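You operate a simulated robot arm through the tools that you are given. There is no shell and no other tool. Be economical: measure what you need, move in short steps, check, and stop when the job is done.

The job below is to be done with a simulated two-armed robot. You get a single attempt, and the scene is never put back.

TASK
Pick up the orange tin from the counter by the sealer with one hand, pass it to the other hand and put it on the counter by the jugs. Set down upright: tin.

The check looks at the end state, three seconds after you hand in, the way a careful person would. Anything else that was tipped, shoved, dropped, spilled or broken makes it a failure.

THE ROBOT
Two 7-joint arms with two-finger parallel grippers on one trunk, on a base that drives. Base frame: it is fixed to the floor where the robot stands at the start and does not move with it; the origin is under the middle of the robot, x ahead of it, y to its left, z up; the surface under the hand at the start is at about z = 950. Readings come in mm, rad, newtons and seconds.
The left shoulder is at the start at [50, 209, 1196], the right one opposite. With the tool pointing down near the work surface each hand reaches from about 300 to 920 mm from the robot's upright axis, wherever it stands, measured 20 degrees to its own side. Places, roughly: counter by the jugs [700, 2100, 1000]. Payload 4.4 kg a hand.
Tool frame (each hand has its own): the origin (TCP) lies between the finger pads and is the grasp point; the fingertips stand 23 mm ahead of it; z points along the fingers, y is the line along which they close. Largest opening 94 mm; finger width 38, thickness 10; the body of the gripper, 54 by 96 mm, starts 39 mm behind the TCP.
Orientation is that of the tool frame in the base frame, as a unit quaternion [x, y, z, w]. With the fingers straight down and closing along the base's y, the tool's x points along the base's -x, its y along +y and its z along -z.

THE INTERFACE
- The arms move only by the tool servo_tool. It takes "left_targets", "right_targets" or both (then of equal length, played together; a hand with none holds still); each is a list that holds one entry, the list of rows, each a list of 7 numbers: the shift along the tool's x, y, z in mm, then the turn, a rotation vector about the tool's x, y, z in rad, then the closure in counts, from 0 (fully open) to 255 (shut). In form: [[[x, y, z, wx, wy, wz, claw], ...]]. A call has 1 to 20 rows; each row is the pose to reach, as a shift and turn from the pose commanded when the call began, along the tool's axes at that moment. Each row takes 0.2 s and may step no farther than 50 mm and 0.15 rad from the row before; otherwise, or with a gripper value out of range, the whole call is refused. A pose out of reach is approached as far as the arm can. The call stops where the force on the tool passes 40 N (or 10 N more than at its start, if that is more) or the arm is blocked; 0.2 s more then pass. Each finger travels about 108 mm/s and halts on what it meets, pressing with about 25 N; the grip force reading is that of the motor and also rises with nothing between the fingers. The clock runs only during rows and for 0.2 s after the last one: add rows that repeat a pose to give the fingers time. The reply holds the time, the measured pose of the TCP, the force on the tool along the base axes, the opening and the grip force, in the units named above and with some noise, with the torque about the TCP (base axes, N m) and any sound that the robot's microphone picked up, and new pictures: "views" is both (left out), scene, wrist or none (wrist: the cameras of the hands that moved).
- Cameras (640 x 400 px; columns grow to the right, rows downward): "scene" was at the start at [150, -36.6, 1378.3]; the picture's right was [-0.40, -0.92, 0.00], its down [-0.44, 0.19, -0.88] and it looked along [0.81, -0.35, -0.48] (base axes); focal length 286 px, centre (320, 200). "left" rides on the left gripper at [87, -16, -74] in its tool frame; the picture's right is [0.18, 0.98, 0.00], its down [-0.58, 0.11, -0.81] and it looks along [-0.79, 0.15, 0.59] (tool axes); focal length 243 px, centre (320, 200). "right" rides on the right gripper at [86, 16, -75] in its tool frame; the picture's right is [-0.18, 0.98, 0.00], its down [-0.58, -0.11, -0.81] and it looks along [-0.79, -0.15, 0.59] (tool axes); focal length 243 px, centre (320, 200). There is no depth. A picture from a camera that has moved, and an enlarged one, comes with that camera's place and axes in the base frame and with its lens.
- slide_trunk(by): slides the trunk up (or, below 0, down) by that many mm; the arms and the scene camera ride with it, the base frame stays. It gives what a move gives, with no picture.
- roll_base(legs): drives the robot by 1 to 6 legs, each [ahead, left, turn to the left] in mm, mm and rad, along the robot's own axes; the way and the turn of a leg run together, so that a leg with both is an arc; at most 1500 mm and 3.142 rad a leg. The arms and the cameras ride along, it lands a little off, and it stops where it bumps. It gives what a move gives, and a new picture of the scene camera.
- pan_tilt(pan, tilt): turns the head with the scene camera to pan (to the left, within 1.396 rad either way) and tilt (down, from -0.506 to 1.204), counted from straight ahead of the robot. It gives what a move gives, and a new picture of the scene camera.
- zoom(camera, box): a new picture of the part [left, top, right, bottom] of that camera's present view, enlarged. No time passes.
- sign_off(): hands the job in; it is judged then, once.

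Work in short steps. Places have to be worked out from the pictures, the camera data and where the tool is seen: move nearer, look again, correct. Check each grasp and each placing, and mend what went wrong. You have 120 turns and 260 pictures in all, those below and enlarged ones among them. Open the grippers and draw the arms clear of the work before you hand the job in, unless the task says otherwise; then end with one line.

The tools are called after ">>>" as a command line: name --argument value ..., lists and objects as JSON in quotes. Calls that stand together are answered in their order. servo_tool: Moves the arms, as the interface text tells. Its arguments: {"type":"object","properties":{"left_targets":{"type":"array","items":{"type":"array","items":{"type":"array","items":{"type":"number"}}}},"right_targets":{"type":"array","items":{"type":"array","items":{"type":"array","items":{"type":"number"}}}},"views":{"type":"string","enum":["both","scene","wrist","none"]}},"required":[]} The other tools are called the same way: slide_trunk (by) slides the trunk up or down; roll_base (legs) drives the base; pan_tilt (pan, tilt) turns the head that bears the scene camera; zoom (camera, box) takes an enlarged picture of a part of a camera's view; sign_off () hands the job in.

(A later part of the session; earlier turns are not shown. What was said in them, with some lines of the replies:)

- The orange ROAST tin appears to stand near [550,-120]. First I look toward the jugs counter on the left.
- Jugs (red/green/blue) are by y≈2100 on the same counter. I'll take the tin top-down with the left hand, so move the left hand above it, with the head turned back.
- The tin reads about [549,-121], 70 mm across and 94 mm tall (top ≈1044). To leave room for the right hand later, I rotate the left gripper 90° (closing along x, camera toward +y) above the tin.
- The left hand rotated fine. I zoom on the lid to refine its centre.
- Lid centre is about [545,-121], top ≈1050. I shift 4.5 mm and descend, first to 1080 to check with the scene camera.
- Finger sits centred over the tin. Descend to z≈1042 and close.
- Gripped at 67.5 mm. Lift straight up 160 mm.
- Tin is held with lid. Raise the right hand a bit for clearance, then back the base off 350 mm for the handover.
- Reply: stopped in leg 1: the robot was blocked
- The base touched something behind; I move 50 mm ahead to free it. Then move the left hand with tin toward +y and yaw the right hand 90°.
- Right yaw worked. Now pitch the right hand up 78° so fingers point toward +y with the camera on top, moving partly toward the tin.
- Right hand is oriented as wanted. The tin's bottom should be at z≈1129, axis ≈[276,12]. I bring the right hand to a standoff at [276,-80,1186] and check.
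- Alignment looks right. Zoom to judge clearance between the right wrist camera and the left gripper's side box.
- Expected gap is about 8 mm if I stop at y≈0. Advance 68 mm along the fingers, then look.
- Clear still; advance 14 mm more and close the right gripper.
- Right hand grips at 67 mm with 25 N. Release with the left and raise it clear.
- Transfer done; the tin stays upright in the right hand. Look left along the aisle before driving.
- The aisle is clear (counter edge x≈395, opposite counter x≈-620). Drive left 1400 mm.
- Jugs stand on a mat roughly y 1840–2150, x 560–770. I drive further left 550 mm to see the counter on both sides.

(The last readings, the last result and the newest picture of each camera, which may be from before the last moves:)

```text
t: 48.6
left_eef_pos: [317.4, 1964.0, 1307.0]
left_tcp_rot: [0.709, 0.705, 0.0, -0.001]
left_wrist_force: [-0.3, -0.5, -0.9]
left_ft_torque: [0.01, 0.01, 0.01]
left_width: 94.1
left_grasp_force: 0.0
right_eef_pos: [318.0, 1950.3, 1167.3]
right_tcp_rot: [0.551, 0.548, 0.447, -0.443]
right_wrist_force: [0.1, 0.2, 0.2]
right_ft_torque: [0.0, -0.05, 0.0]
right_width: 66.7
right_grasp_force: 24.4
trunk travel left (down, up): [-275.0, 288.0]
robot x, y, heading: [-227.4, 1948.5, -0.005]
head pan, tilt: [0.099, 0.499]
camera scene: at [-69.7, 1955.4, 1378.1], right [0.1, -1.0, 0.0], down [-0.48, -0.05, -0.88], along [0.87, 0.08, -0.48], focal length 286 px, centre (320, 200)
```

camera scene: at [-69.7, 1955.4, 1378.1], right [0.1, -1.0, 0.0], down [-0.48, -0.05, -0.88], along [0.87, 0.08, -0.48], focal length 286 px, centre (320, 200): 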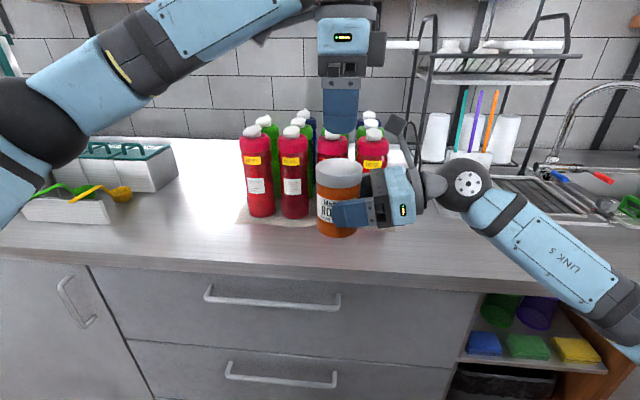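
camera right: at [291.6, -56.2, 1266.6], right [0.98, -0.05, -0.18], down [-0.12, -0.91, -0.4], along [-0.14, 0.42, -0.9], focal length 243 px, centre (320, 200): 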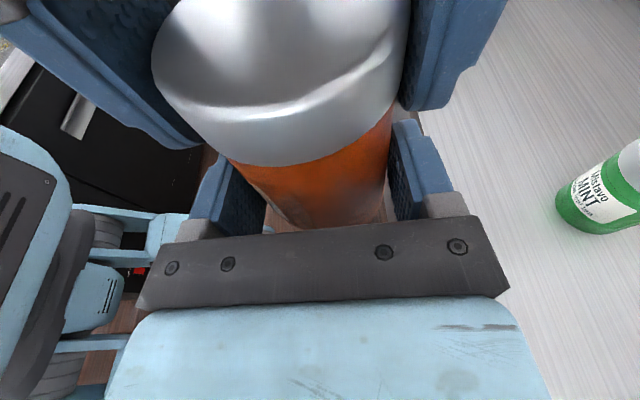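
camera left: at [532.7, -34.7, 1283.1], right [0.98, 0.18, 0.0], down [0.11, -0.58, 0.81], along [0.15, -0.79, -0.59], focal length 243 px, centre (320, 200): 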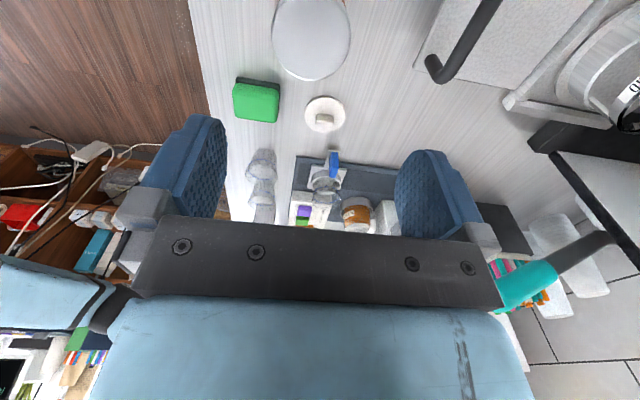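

Free counter lies left of the jugs (y≈2250–2600). I'd like the right hand pointing forward there, so drive 420 mm more left, and move the left hand aside to +y.

>>> roll_base --legs '[[0, 420, 0]]'

>>> servo_tool --left_targets '[[[40, 0, 0, 0, 0, 0, 0], [80, 0, 0, 0, 0, 0, 0], [120, 0, 0, 0, 0, 0, 0], [160, 0, 0, 0, 0, 0, 0], [200, 0, 0, 0, 0, 0, 0], [240, 0, 0, 0, 0, 0, 0], [280, 0, 0, 0, 0, 0, 0], [320, 0, 0, 0, 0, 0, 0], [320, 0, 0, 0, 0, 0, 0]]]' --views "scene"

```text
t: 52.8
left_eef_pos: [317.7, 2383.3, 1308.3]
left_tcp_rot: [0.708, 0.706, -0.001, 0.0]
left_wrist_force: [-0.1, -0.1, 0.0]
left_ft_torque: [0.01, 0.0, 0.0]
left_width: 94.0
left_grasp_force: 0.2
right_eef_pos: [319.4, 2369.9, 1167.9]
right_tcp_rot: [0.55, 0.548, 0.447, -0.444]
right_wrist_force: [0.4, -0.2, -0.2]
right_ft_torque: [-0.04, 0.01, -0.02]
right_width: 66.6
right_grasp_force: 25.0
trunk travel left (down, up): [-275.0, 288.0]
robot x, y, heading: [-225.0, 2368.1, -0.002]
head pan, tilt: [0.099, 0.499]
camera scene: at [-67.6, 2375.9, 1378.1], right [0.09, -1.0, 0.0], down [-0.48, -0.05, -0.88], along [0.87, 0.08, -0.48], focal length 286 px, centre (320, 200)
```

scene: 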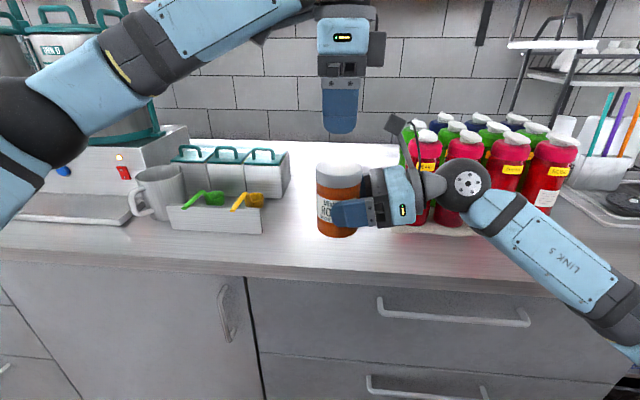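

```text
t: 54.8
left_eef_pos: [318.7, 2704.3, 1308.4]
left_tcp_rot: [0.709, 0.706, 0.001, 0.0]
left_wrist_force: [0.0, -0.8, -0.2]
left_ft_torque: [0.01, 0.01, 0.0]
left_width: 93.8
left_grasp_force: 0.1
right_eef_pos: [319.8, 2369.5, 1166.9]
right_tcp_rot: [0.55, 0.549, 0.446, -0.444]
right_wrist_force: [1.0, -0.4, -0.6]
right_ft_torque: [-0.07, 0.01, 0.05]
right_width: 66.7
right_grasp_force: 25.0
trunk travel left (down, up): [-275.0, 288.0]
robot x, y, heading: [-225.8, 2366.8, -0.008]
head pan, tilt: [0.099, 0.499]
camera scene: at [-67.1, 2374.8, 1378.0], right [0.09, -1.0, 0.0], down [-0.48, -0.04, -0.88], along [0.87, 0.08, -0.48], focal length 286 px, centre (320, 200)
```

scene: 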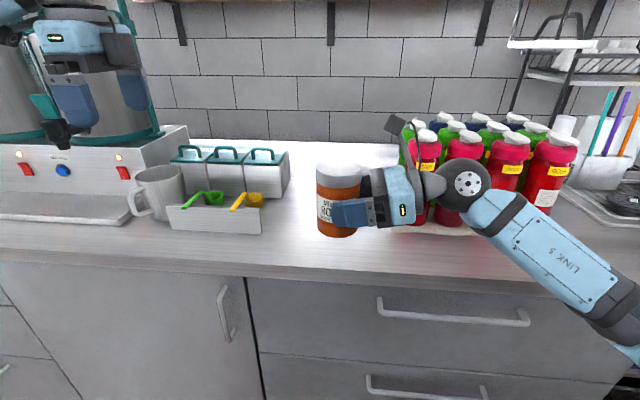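

I yaw the right hand clockwise about the vertical by ~80° so it points forward, while moving toward [470,2320].

>>> servo_tool --right_targets '[[[-1, 15, -5, -0.137, 0, 0.029, 255], [-2, 30, -10, -0.274, 0, 0.058, 255], [-3, 45, -15, -0.411, 0, 0.087, 255], [-4, 60, -20, -0.548, 0, 0.116, 255], [-5, 75, -25, -0.685, 0, 0.146, 255], [-6, 90, -30, -0.822, 0, 0.175, 255], [-7, 105, -35, -0.959, 0, 0.204, 255], [-8, 120, -40, -1.096, 0, 0.233, 255], [-9, 135, -45, -1.234, 0, 0.262, 255], [-10, 150, -49, -1.371, 0, 0.291, 255], [-10, 150, -49, -1.371, 0, 0.291, 255]]]' --views "both"

```text
t: 57.2
left_eef_pos: [319.8, 2704.0, 1309.6]
left_tcp_rot: [0.709, 0.705, 0.001, 0.0]
left_wrist_force: [0.6, -0.3, 0.5]
left_ft_torque: [0.03, 0.02, -0.01]
left_width: 94.4
left_grasp_force: 0.1
right_eef_pos: [468.4, 2318.2, 1166.4]
right_tcp_rot: [0.773, 0.062, 0.629, -0.051]
right_wrist_force: [0.4, -0.6, 0.3]
right_ft_torque: [-0.02, 0.03, 0.05]
right_width: 66.6
right_grasp_force: 25.0
right hand out of reach, approached as far as the arm can: row 8, 9
trunk travel left (down, up): [-275.0, 288.0]
robot x, y, heading: [-226.2, 2365.9, -0.001]
head pan, tilt: [0.099, 0.499]
camera scene: at [-68.3, 2373.9, 1378.1], right [0.09, -1.0, 0.0], down [-0.48, -0.04, -0.88], along [0.87, 0.08, -0.48], focal length 286 px, centre (320, 200)
camera right: at [416.3, 2292.0, 1266.6], right [0.12, -0.98, -0.18], down [-0.91, -0.04, -0.4], along [0.39, 0.21, -0.9], focal length 243 px, centre (320, 200)
```

scene: 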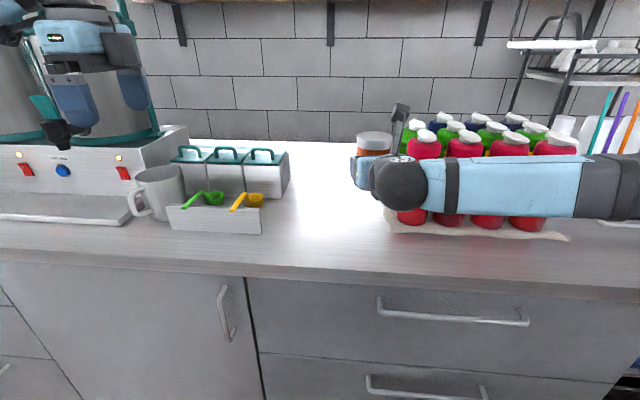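
right: 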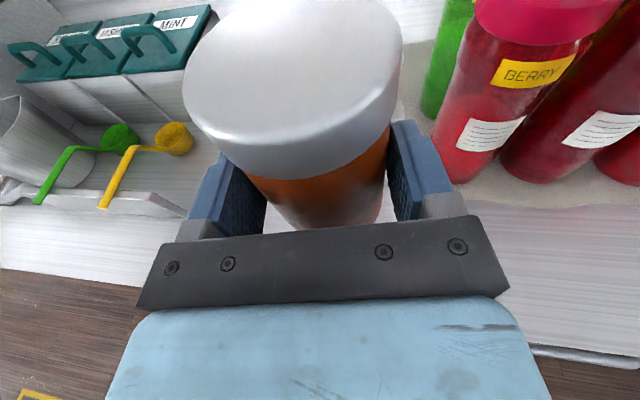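

Hand points forward now with tin axis about [481,2320]. Extend forward 130 mm to about [598,2338], pulling the left hand back a little.

>>> servo_tool --right_targets '[[[5.4, 0, 26, 0, 0, 0, 255], [10.7, 0, 51, 0, 0, 0, 255], [16, 0, 77, 0, 0, 0, 255], [21.4, 1, 103, 0, 0, 0, 255], [26.8, 1, 128.7, 0, 0, 0, 255], [26.8, 1, 128.7, 0, 0, 0, 255]]]' --views "wrist"

>>> pan_tilt --pan -0.35 --tilt 0.6

```text
t: 58.6
left_eef_pos: [317.7, 2705.7, 1308.2]
left_tcp_rot: [0.709, 0.705, 0.0, 0.001]
left_wrist_force: [-0.4, -0.4, 0.7]
left_ft_torque: [0.01, -0.02, -0.01]
left_width: 93.6
left_grasp_force: 0.0
right_eef_pos: [598.7, 2339.0, 1167.5]
right_tcp_rot: [0.774, 0.064, 0.628, -0.051]
right_wrist_force: [0.5, -0.1, -0.2]
right_ft_torque: [0.02, -0.01, 0.04]
right_width: 66.5
right_grasp_force: 24.9
trunk travel left (down, up): [-275.0, 288.0]
robot x, y, heading: [-224.0, 2364.5, -0.008]
head pan, tilt: [0.099, 0.499]
camera right: at [547.0, 2314.6, 1266.5], right [0.12, -0.98, -0.18], down [-0.91, -0.04, -0.4], along [0.39, 0.21, -0.9], focal length 243 px, centre (320, 200)
```

right: 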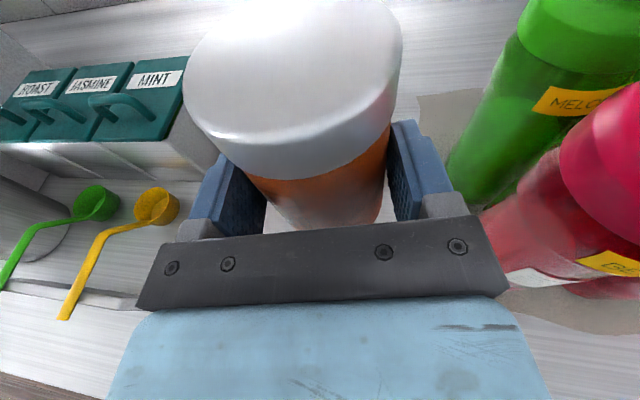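

```text
t: 59.5
left_eef_pos: [318.4, 2704.1, 1307.0]
left_tcp_rot: [0.709, 0.705, 0.0, -0.001]
left_wrist_force: [0.5, 0.4, 0.6]
left_ft_torque: [-0.02, 0.02, -0.02]
left_width: 94.0
left_grasp_force: 0.0
right_eef_pos: [599.1, 2339.7, 1167.1]
right_tcp_rot: [0.774, 0.063, 0.628, -0.05]
right_wrist_force: [0.6, -0.6, 0.7]
right_ft_torque: [0.02, 0.02, 0.01]
right_width: 66.4
right_grasp_force: 24.8
trunk travel left (down, up): [-275.0, 288.0]
robot x, y, heading: [-226.8, 2366.1, -0.007]
head pan, tilt: [-0.351, 0.6]
camera scene: at [-75.3, 2336.5, 1369.0], right [-0.35, -0.94, 0.0], down [-0.53, 0.2, -0.83], along [0.77, -0.29, -0.56], focal length 286 px, centre (320, 200)
```

scene: 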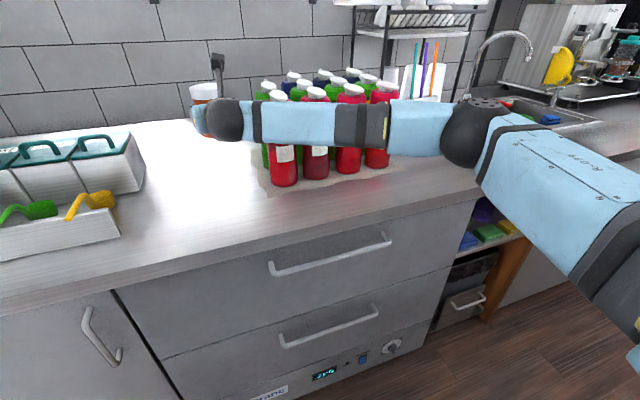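

Forearm is level, clear of the jugs. Lower straight down 150 mm, then look.

>>> servo_tool --right_targets '[[[-29.4, 0, 6.2, 0, 0, 0, 255], [-58.7, 0, 12.4, 0, 0, 0, 255], [-88, 0, 18.5, 0, 0, 0, 255], [-117.4, 0, 24.7, 0, 0, 0, 255], [-146.8, 0, 30.9, 0, 0, 0, 255], [-146.8, 0, 30.9, 0, 0, 0, 255]]]' --views "both"

>>> zoom --camera "scene" --box '[150, 80, 350, 230]'

```text
t: 60.9
left_eef_pos: [318.9, 2706.2, 1307.0]
left_tcp_rot: [0.709, 0.705, 0.0, -0.001]
left_wrist_force: [-0.1, -0.5, -0.8]
left_ft_torque: [0.0, 0.0, 0.0]
left_width: 94.1
left_grasp_force: 0.0
right_eef_pos: [599.0, 2340.2, 1046.9]
right_tcp_rot: [0.776, 0.062, 0.625, -0.048]
right_wrist_force: [0.1, -0.1, 0.1]
right_ft_torque: [-0.03, -0.01, 0.02]
right_width: 66.5
right_grasp_force: 24.5
right hand out of reach, approached as far as the arm can: row 5, 6
trunk travel left (down, up): [-275.0, 288.0]
robot x, y, heading: [-225.0, 2365.9, -0.008]
head pan, tilt: [-0.351, 0.6]
camera scene: at [-75.3, 2337.2, 1369.0], right [-0.35, -0.94, 0.0], down [-0.53, 0.2, -0.83], along [0.77, -0.29, -0.56], focal length 286 px, centre (320, 200)
camera right: at [547.3, 2316.2, 1146.9], right [0.12, -0.98, -0.18], down [-0.92, -0.04, -0.4], along [0.38, 0.21, -0.9], focal length 243 px, centre (320, 200)
```

scene: 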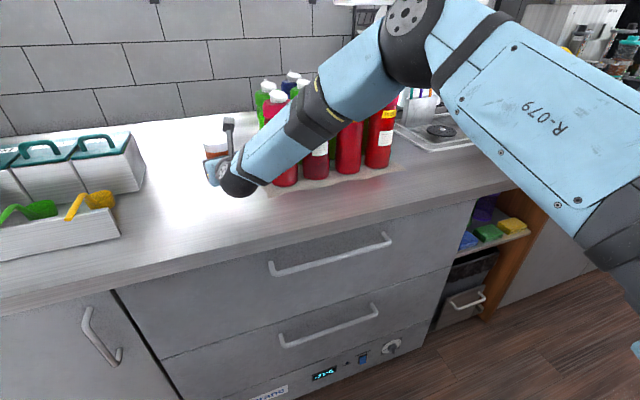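
right: 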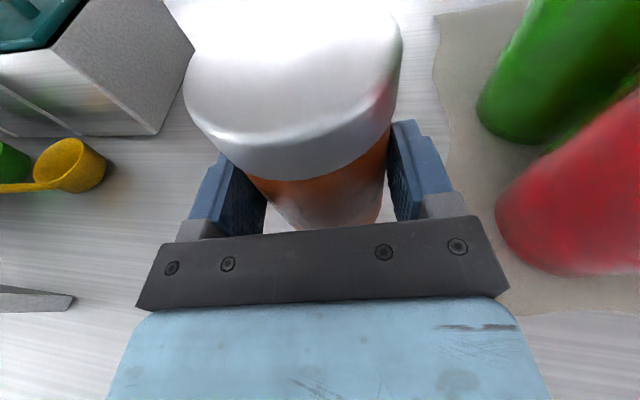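

```text
2.67 times, centred on (250, 155) of scene
camera zoom: at [-75.3, 2337.2, 1369.0], right [-0.35, -0.94, 0.0], down [-0.53, 0.2, -0.83], along [0.77, -0.29, -0.56], focal length 762 px, centre (507, 320)
```

zoom: 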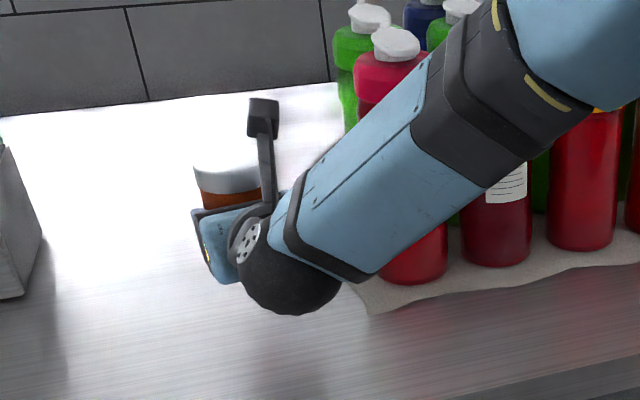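

The arm hit a joint limit at z=1047 with the tin upright; I use the trunk for the remaining descent: first −50.

>>> slide_trunk --by -50

>>> zoom --camera "right" --box '[100, 0, 640, 338]'

>>> pan_tilt --pan 0.05 --tilt 0.5

```text
t: 61.8
left_eef_pos: [317.8, 2704.9, 1258.6]
left_tcp_rot: [0.709, 0.705, 0.0, 0.001]
left_wrist_force: [-0.4, 0.5, 0.0]
left_ft_torque: [0.02, -0.01, 0.0]
left_width: 94.3
left_grasp_force: 0.0
right_eef_pos: [598.9, 2340.5, 1000.2]
right_tcp_rot: [0.775, 0.063, 0.627, -0.049]
right_wrist_force: [2.4, 1.6, 7.6]
right_ft_torque: [0.22, -0.52, 0.05]
right_width: 66.7
right_grasp_force: 24.9
trunk travel left (down, up): [-225.0, 338.0]
robot x, y, heading: [-228.5, 2367.8, -0.008]
head pan, tilt: [-0.351, 0.6]
```

```text
1.18 times, centred on (370, 169) of right
camera zoom: at [546.8, 2315.6, 1099.1], right [0.12, -0.98, -0.18], down [-0.92, -0.04, -0.4], along [0.39, 0.21, -0.9], focal length 287 px, centre (261, 237)
```

zoom: 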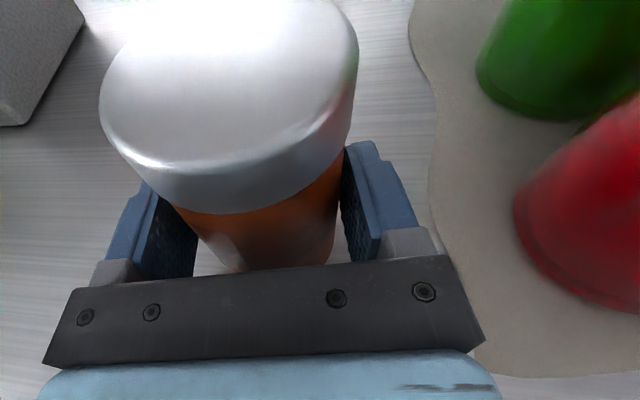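

```text
t: 62.7
left_eef_pos: [318.0, 2705.6, 1258.6]
left_tcp_rot: [0.709, 0.706, 0.001, 0.001]
left_wrist_force: [1.2, -0.2, 0.0]
left_ft_torque: [0.01, -0.01, 0.03]
left_width: 94.3
left_grasp_force: 0.0
right_eef_pos: [597.9, 2339.6, 1001.6]
right_tcp_rot: [0.775, 0.063, 0.627, -0.049]
right_wrist_force: [3.6, 0.5, 12.9]
right_ft_torque: [0.33, -0.77, -0.01]
right_width: 66.7
right_grasp_force: 24.9
trunk travel left (down, up): [-225.0, 338.0]
robot x, y, heading: [-223.1, 2365.2, -0.003]
head pan, tilt: [0.051, 0.499]
camera scene: at [-68.9, 2371.4, 1328.4], right [0.04, -1.0, 0.0], down [-0.48, -0.02, -0.88], along [0.88, 0.04, -0.48], focal length 286 px, centre (320, 200)
```

scene: 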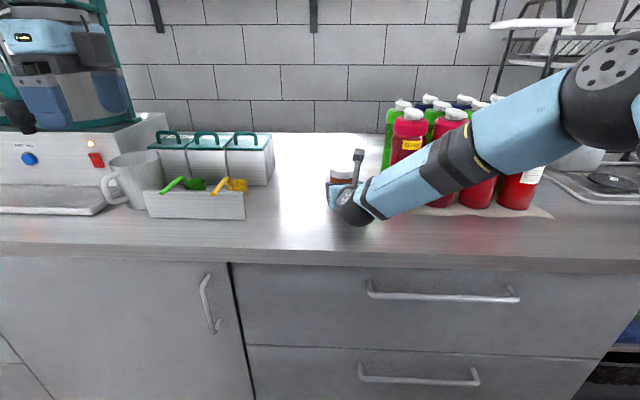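

Contact: ~13 N upward at TCP z≈1001, matching a tin that slid ~11 mm down in the grip at the transfer. Zoom to check it is upright and touching.

>>> zoom --camera "scene" --box '[290, 130, 410, 240]'

>>> zoom --camera "right" --box '[160, 0, 460, 240]'

```text
3.64 times, centred on (350, 185) of scene
camera zoom: at [-68.9, 2371.4, 1328.4], right [0.04, -1.0, 0.0], down [-0.48, -0.02, -0.88], along [0.88, 0.04, -0.48], focal length 1038 px, centre (211, 254)
```

zoom: 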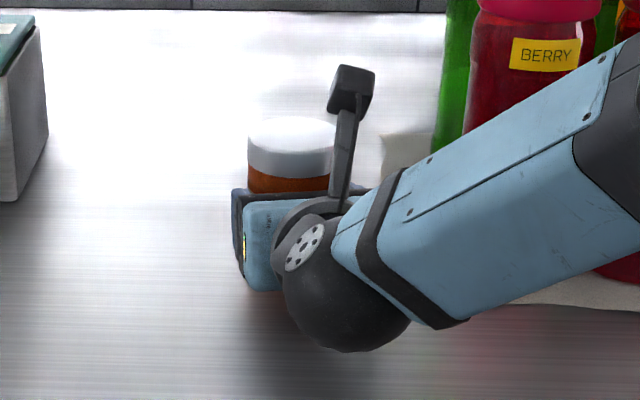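

```text
1.67 times, centred on (310, 120) of right
camera zoom: at [546.2, 2315.6, 1098.7], right [0.12, -0.98, -0.18], down [-0.92, -0.04, -0.4], along [0.38, 0.21, -0.9], focal length 404 px, centre (337, 333)
```

zoom: 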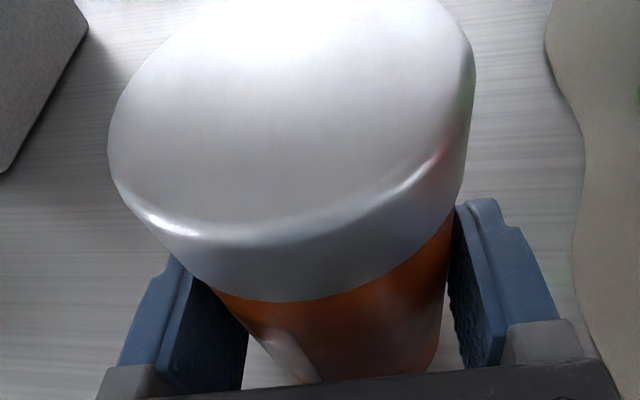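

The lid looks level and at the expected height. A 3 mm more lowering will confirm seating.

>>> slide_trunk --by -3

>>> zoom --camera "right" --box '[160, 0, 460, 240]'

```text
t: 63.2
left_eef_pos: [316.7, 2703.6, 1256.4]
left_tcp_rot: [0.709, 0.705, 0.001, 0.001]
left_wrist_force: [-0.2, 0.7, 0.5]
left_ft_torque: [0.0, 0.04, -0.01]
left_width: 94.0
left_grasp_force: 0.1
right_eef_pos: [597.0, 2339.9, 998.1]
right_tcp_rot: [0.775, 0.063, 0.627, -0.049]
right_wrist_force: [3.5, -0.1, 20.8]
right_ft_torque: [0.34, -0.37, 0.18]
right_width: 66.7
right_grasp_force: 24.7
trunk travel left (down, up): [-222.0, 341.0]
robot x, y, heading: [-228.4, 2367.6, -0.007]
head pan, tilt: [0.051, 0.499]
```

```text
1.67 times, centred on (310, 120) of right
camera zoom: at [545.2, 2315.4, 1097.5], right [0.12, -0.98, -0.18], down [-0.91, -0.04, -0.4], along [0.39, 0.21, -0.9], focal length 404 px, centre (337, 333)
```

zoom: 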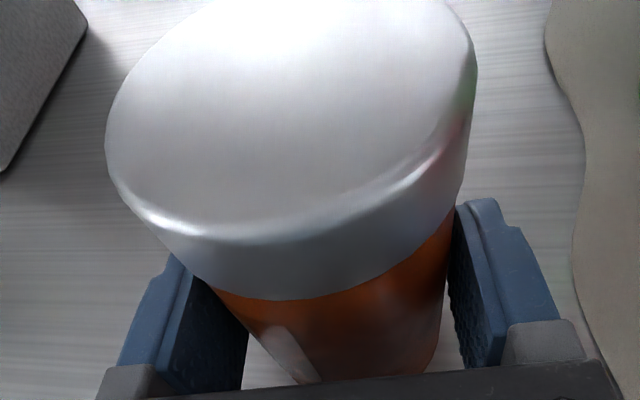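

Force now 21 N centred under the tin axis: it's seated flat. Open the right gripper gradually.

>>> servo_tool --right_targets '[[[0, 0, 0, 0, 0, 0, 65], [0, 0, 0, 0, 0, 0, 50], [0, 0, 0, 0, 0, 0, 25], [0, 0, 0, 0, 0, 0, 0], [0, 0, 0, 0, 0, 0, 0]]]' --views "wrist"

```text
t: 64.4
left_eef_pos: [319.3, 2705.1, 1255.0]
left_tcp_rot: [0.709, 0.705, 0.0, 0.0]
left_wrist_force: [-0.7, 0.4, -0.4]
left_ft_torque: [0.02, 0.0, 0.01]
left_width: 93.9
left_grasp_force: 0.0
right_eef_pos: [598.0, 2339.2, 994.2]
right_tcp_rot: [0.776, 0.063, 0.625, -0.049]
right_wrist_force: [0.2, -0.5, -0.2]
right_ft_torque: [0.01, 0.0, -0.01]
right_width: 93.9
right_grasp_force: 0.0
trunk travel left (down, up): [-222.0, 341.0]
robot x, y, heading: [-227.4, 2372.3, -0.006]
head pan, tilt: [0.051, 0.499]
camera right: at [547.2, 2315.5, 1093.8], right [0.12, -0.98, -0.18], down [-0.92, -0.04, -0.4], along [0.38, 0.21, -0.9], focal length 243 px, centre (320, 200)
```

right: 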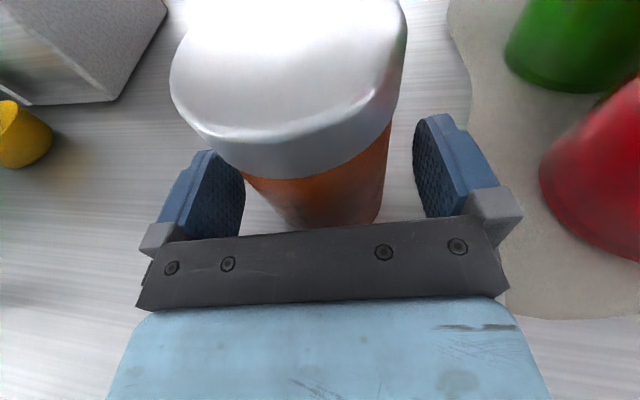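

Released cleanly with clearance both sides. Withdraw straight back along the fingers.

>>> servo_tool --right_targets '[[[0, 0, -20, 0, 0, 0, 0], [0, 0, -45, 0, 0, 0, 0], [0, 0, -75, 0, 0, 0, 0], [0, 0, -105, 0, 0, 0, 0], [0, 0, -135, 0, 0, 0, 0], [0, 0, -135, 0, 0, 0, 0]]]' --views "both"

```text
t: 65.8
left_eef_pos: [317.9, 2706.0, 1255.4]
left_tcp_rot: [0.709, 0.705, 0.0, -0.001]
left_wrist_force: [-0.7, 0.3, -0.9]
left_ft_torque: [-0.03, 0.04, 0.02]
left_width: 93.8
left_grasp_force: 0.1
right_eef_pos: [467.2, 2318.8, 1021.8]
right_tcp_rot: [0.776, 0.063, 0.625, -0.048]
right_wrist_force: [0.3, -0.6, -0.9]
right_ft_torque: [0.02, 0.04, 0.01]
right_width: 94.2
right_grasp_force: 0.1
trunk travel left (down, up): [-222.0, 341.0]
robot x, y, heading: [-228.7, 2369.4, -0.003]
head pan, tilt: [0.051, 0.499]
camera scene: at [-67.1, 2371.8, 1325.1], right [0.05, -1.0, 0.0], down [-0.48, -0.02, -0.88], along [0.88, 0.04, -0.48], focal length 286 px, centre (320, 200)
camera right: at [416.9, 2294.4, 1122.6], right [0.12, -0.98, -0.18], down [-0.92, -0.04, -0.4], along [0.38, 0.21, -0.9], focal length 243 px, centre (320, 200)
```

scene: 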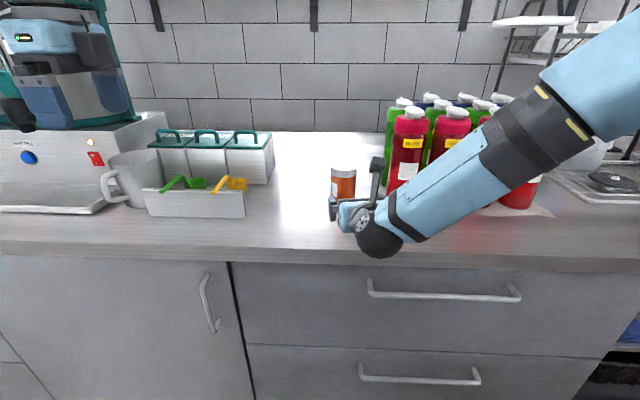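
right: 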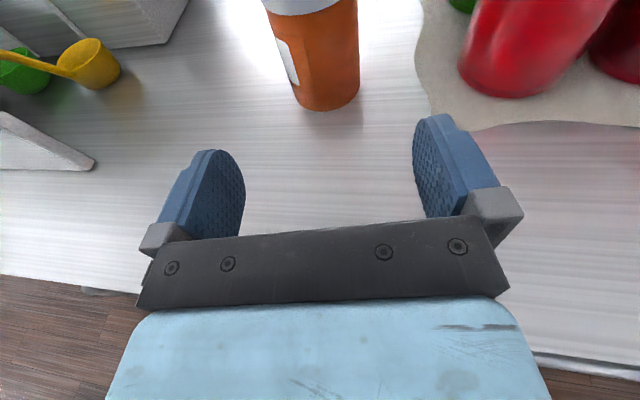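

Tin stands upright by the jugs. Raise the trunk 200 mm to bring the arms clear of the work and take a final look.

>>> slide_trunk --by 200

>>> pan_tilt --pan -0.05 --tilt 0.7

```text
t: 68.0
left_eef_pos: [319.2, 2704.4, 1453.7]
left_tcp_rot: [0.709, 0.705, 0.0, 0.0]
left_wrist_force: [0.5, 0.5, 0.4]
left_ft_torque: [-0.03, 0.01, 0.02]
left_width: 94.3
left_grasp_force: 0.0
right_eef_pos: [467.9, 2319.2, 1223.8]
right_tcp_rot: [0.776, 0.063, 0.626, -0.048]
right_wrist_force: [0.3, -0.4, 0.1]
right_ft_torque: [0.02, 0.01, -0.01]
right_width: 94.0
right_grasp_force: 0.1
trunk travel left (down, up): [-422.0, 141.0]
robot x, y, heading: [-221.8, 2365.7, -0.002]
head pan, tilt: [0.051, 0.499]
```

```text
t: 68.7
left_eef_pos: [318.9, 2706.0, 1455.4]
left_tcp_rot: [0.709, 0.705, 0.0, 0.0]
left_wrist_force: [-0.6, -0.5, 0.6]
left_ft_torque: [0.04, 0.01, -0.01]
left_width: 94.2
left_grasp_force: 0.1
right_eef_pos: [468.3, 2319.0, 1222.5]
right_tcp_rot: [0.777, 0.063, 0.625, -0.049]
right_wrist_force: [-0.3, -0.7, -0.1]
right_ft_torque: [0.0, 0.0, 0.01]
right_width: 93.9
right_grasp_force: 0.0
trunk travel left (down, up): [-422.0, 141.0]
robot x, y, heading: [-223.7, 2368.4, -0.004]
head pan, tilt: [-0.051, 0.7]
camera scene: at [-73.5, 2362.5, 1507.5], right [-0.06, -1.0, 0.0], down [-0.64, 0.04, -0.77], along [0.76, -0.04, -0.64], focal length 286 px, centre (320, 200)
```

scene: 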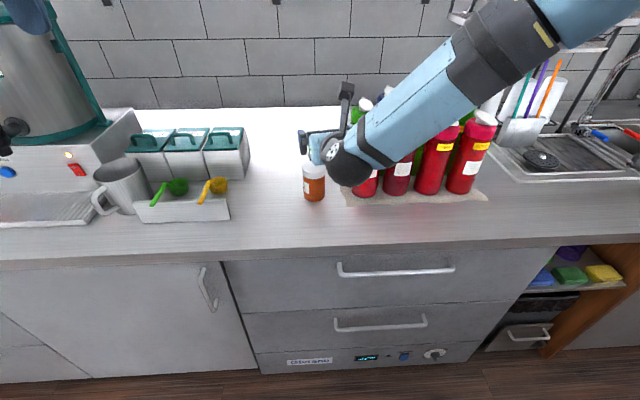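

The tin stands upright beside the jugs, both grippers are open and clear, and nothing else in view was disturbed. Handing in.

>>> sign_off

```text
The job is handed in.
```

The left hand picked up the orange tin and passed it in the air to the right hand, which set it upright on the counter just left of the jugs; both arms are clear and the job is handed in. While backing off for the handover, the base bumped something behind the robot that I could not see, and I didn't check it for damage.
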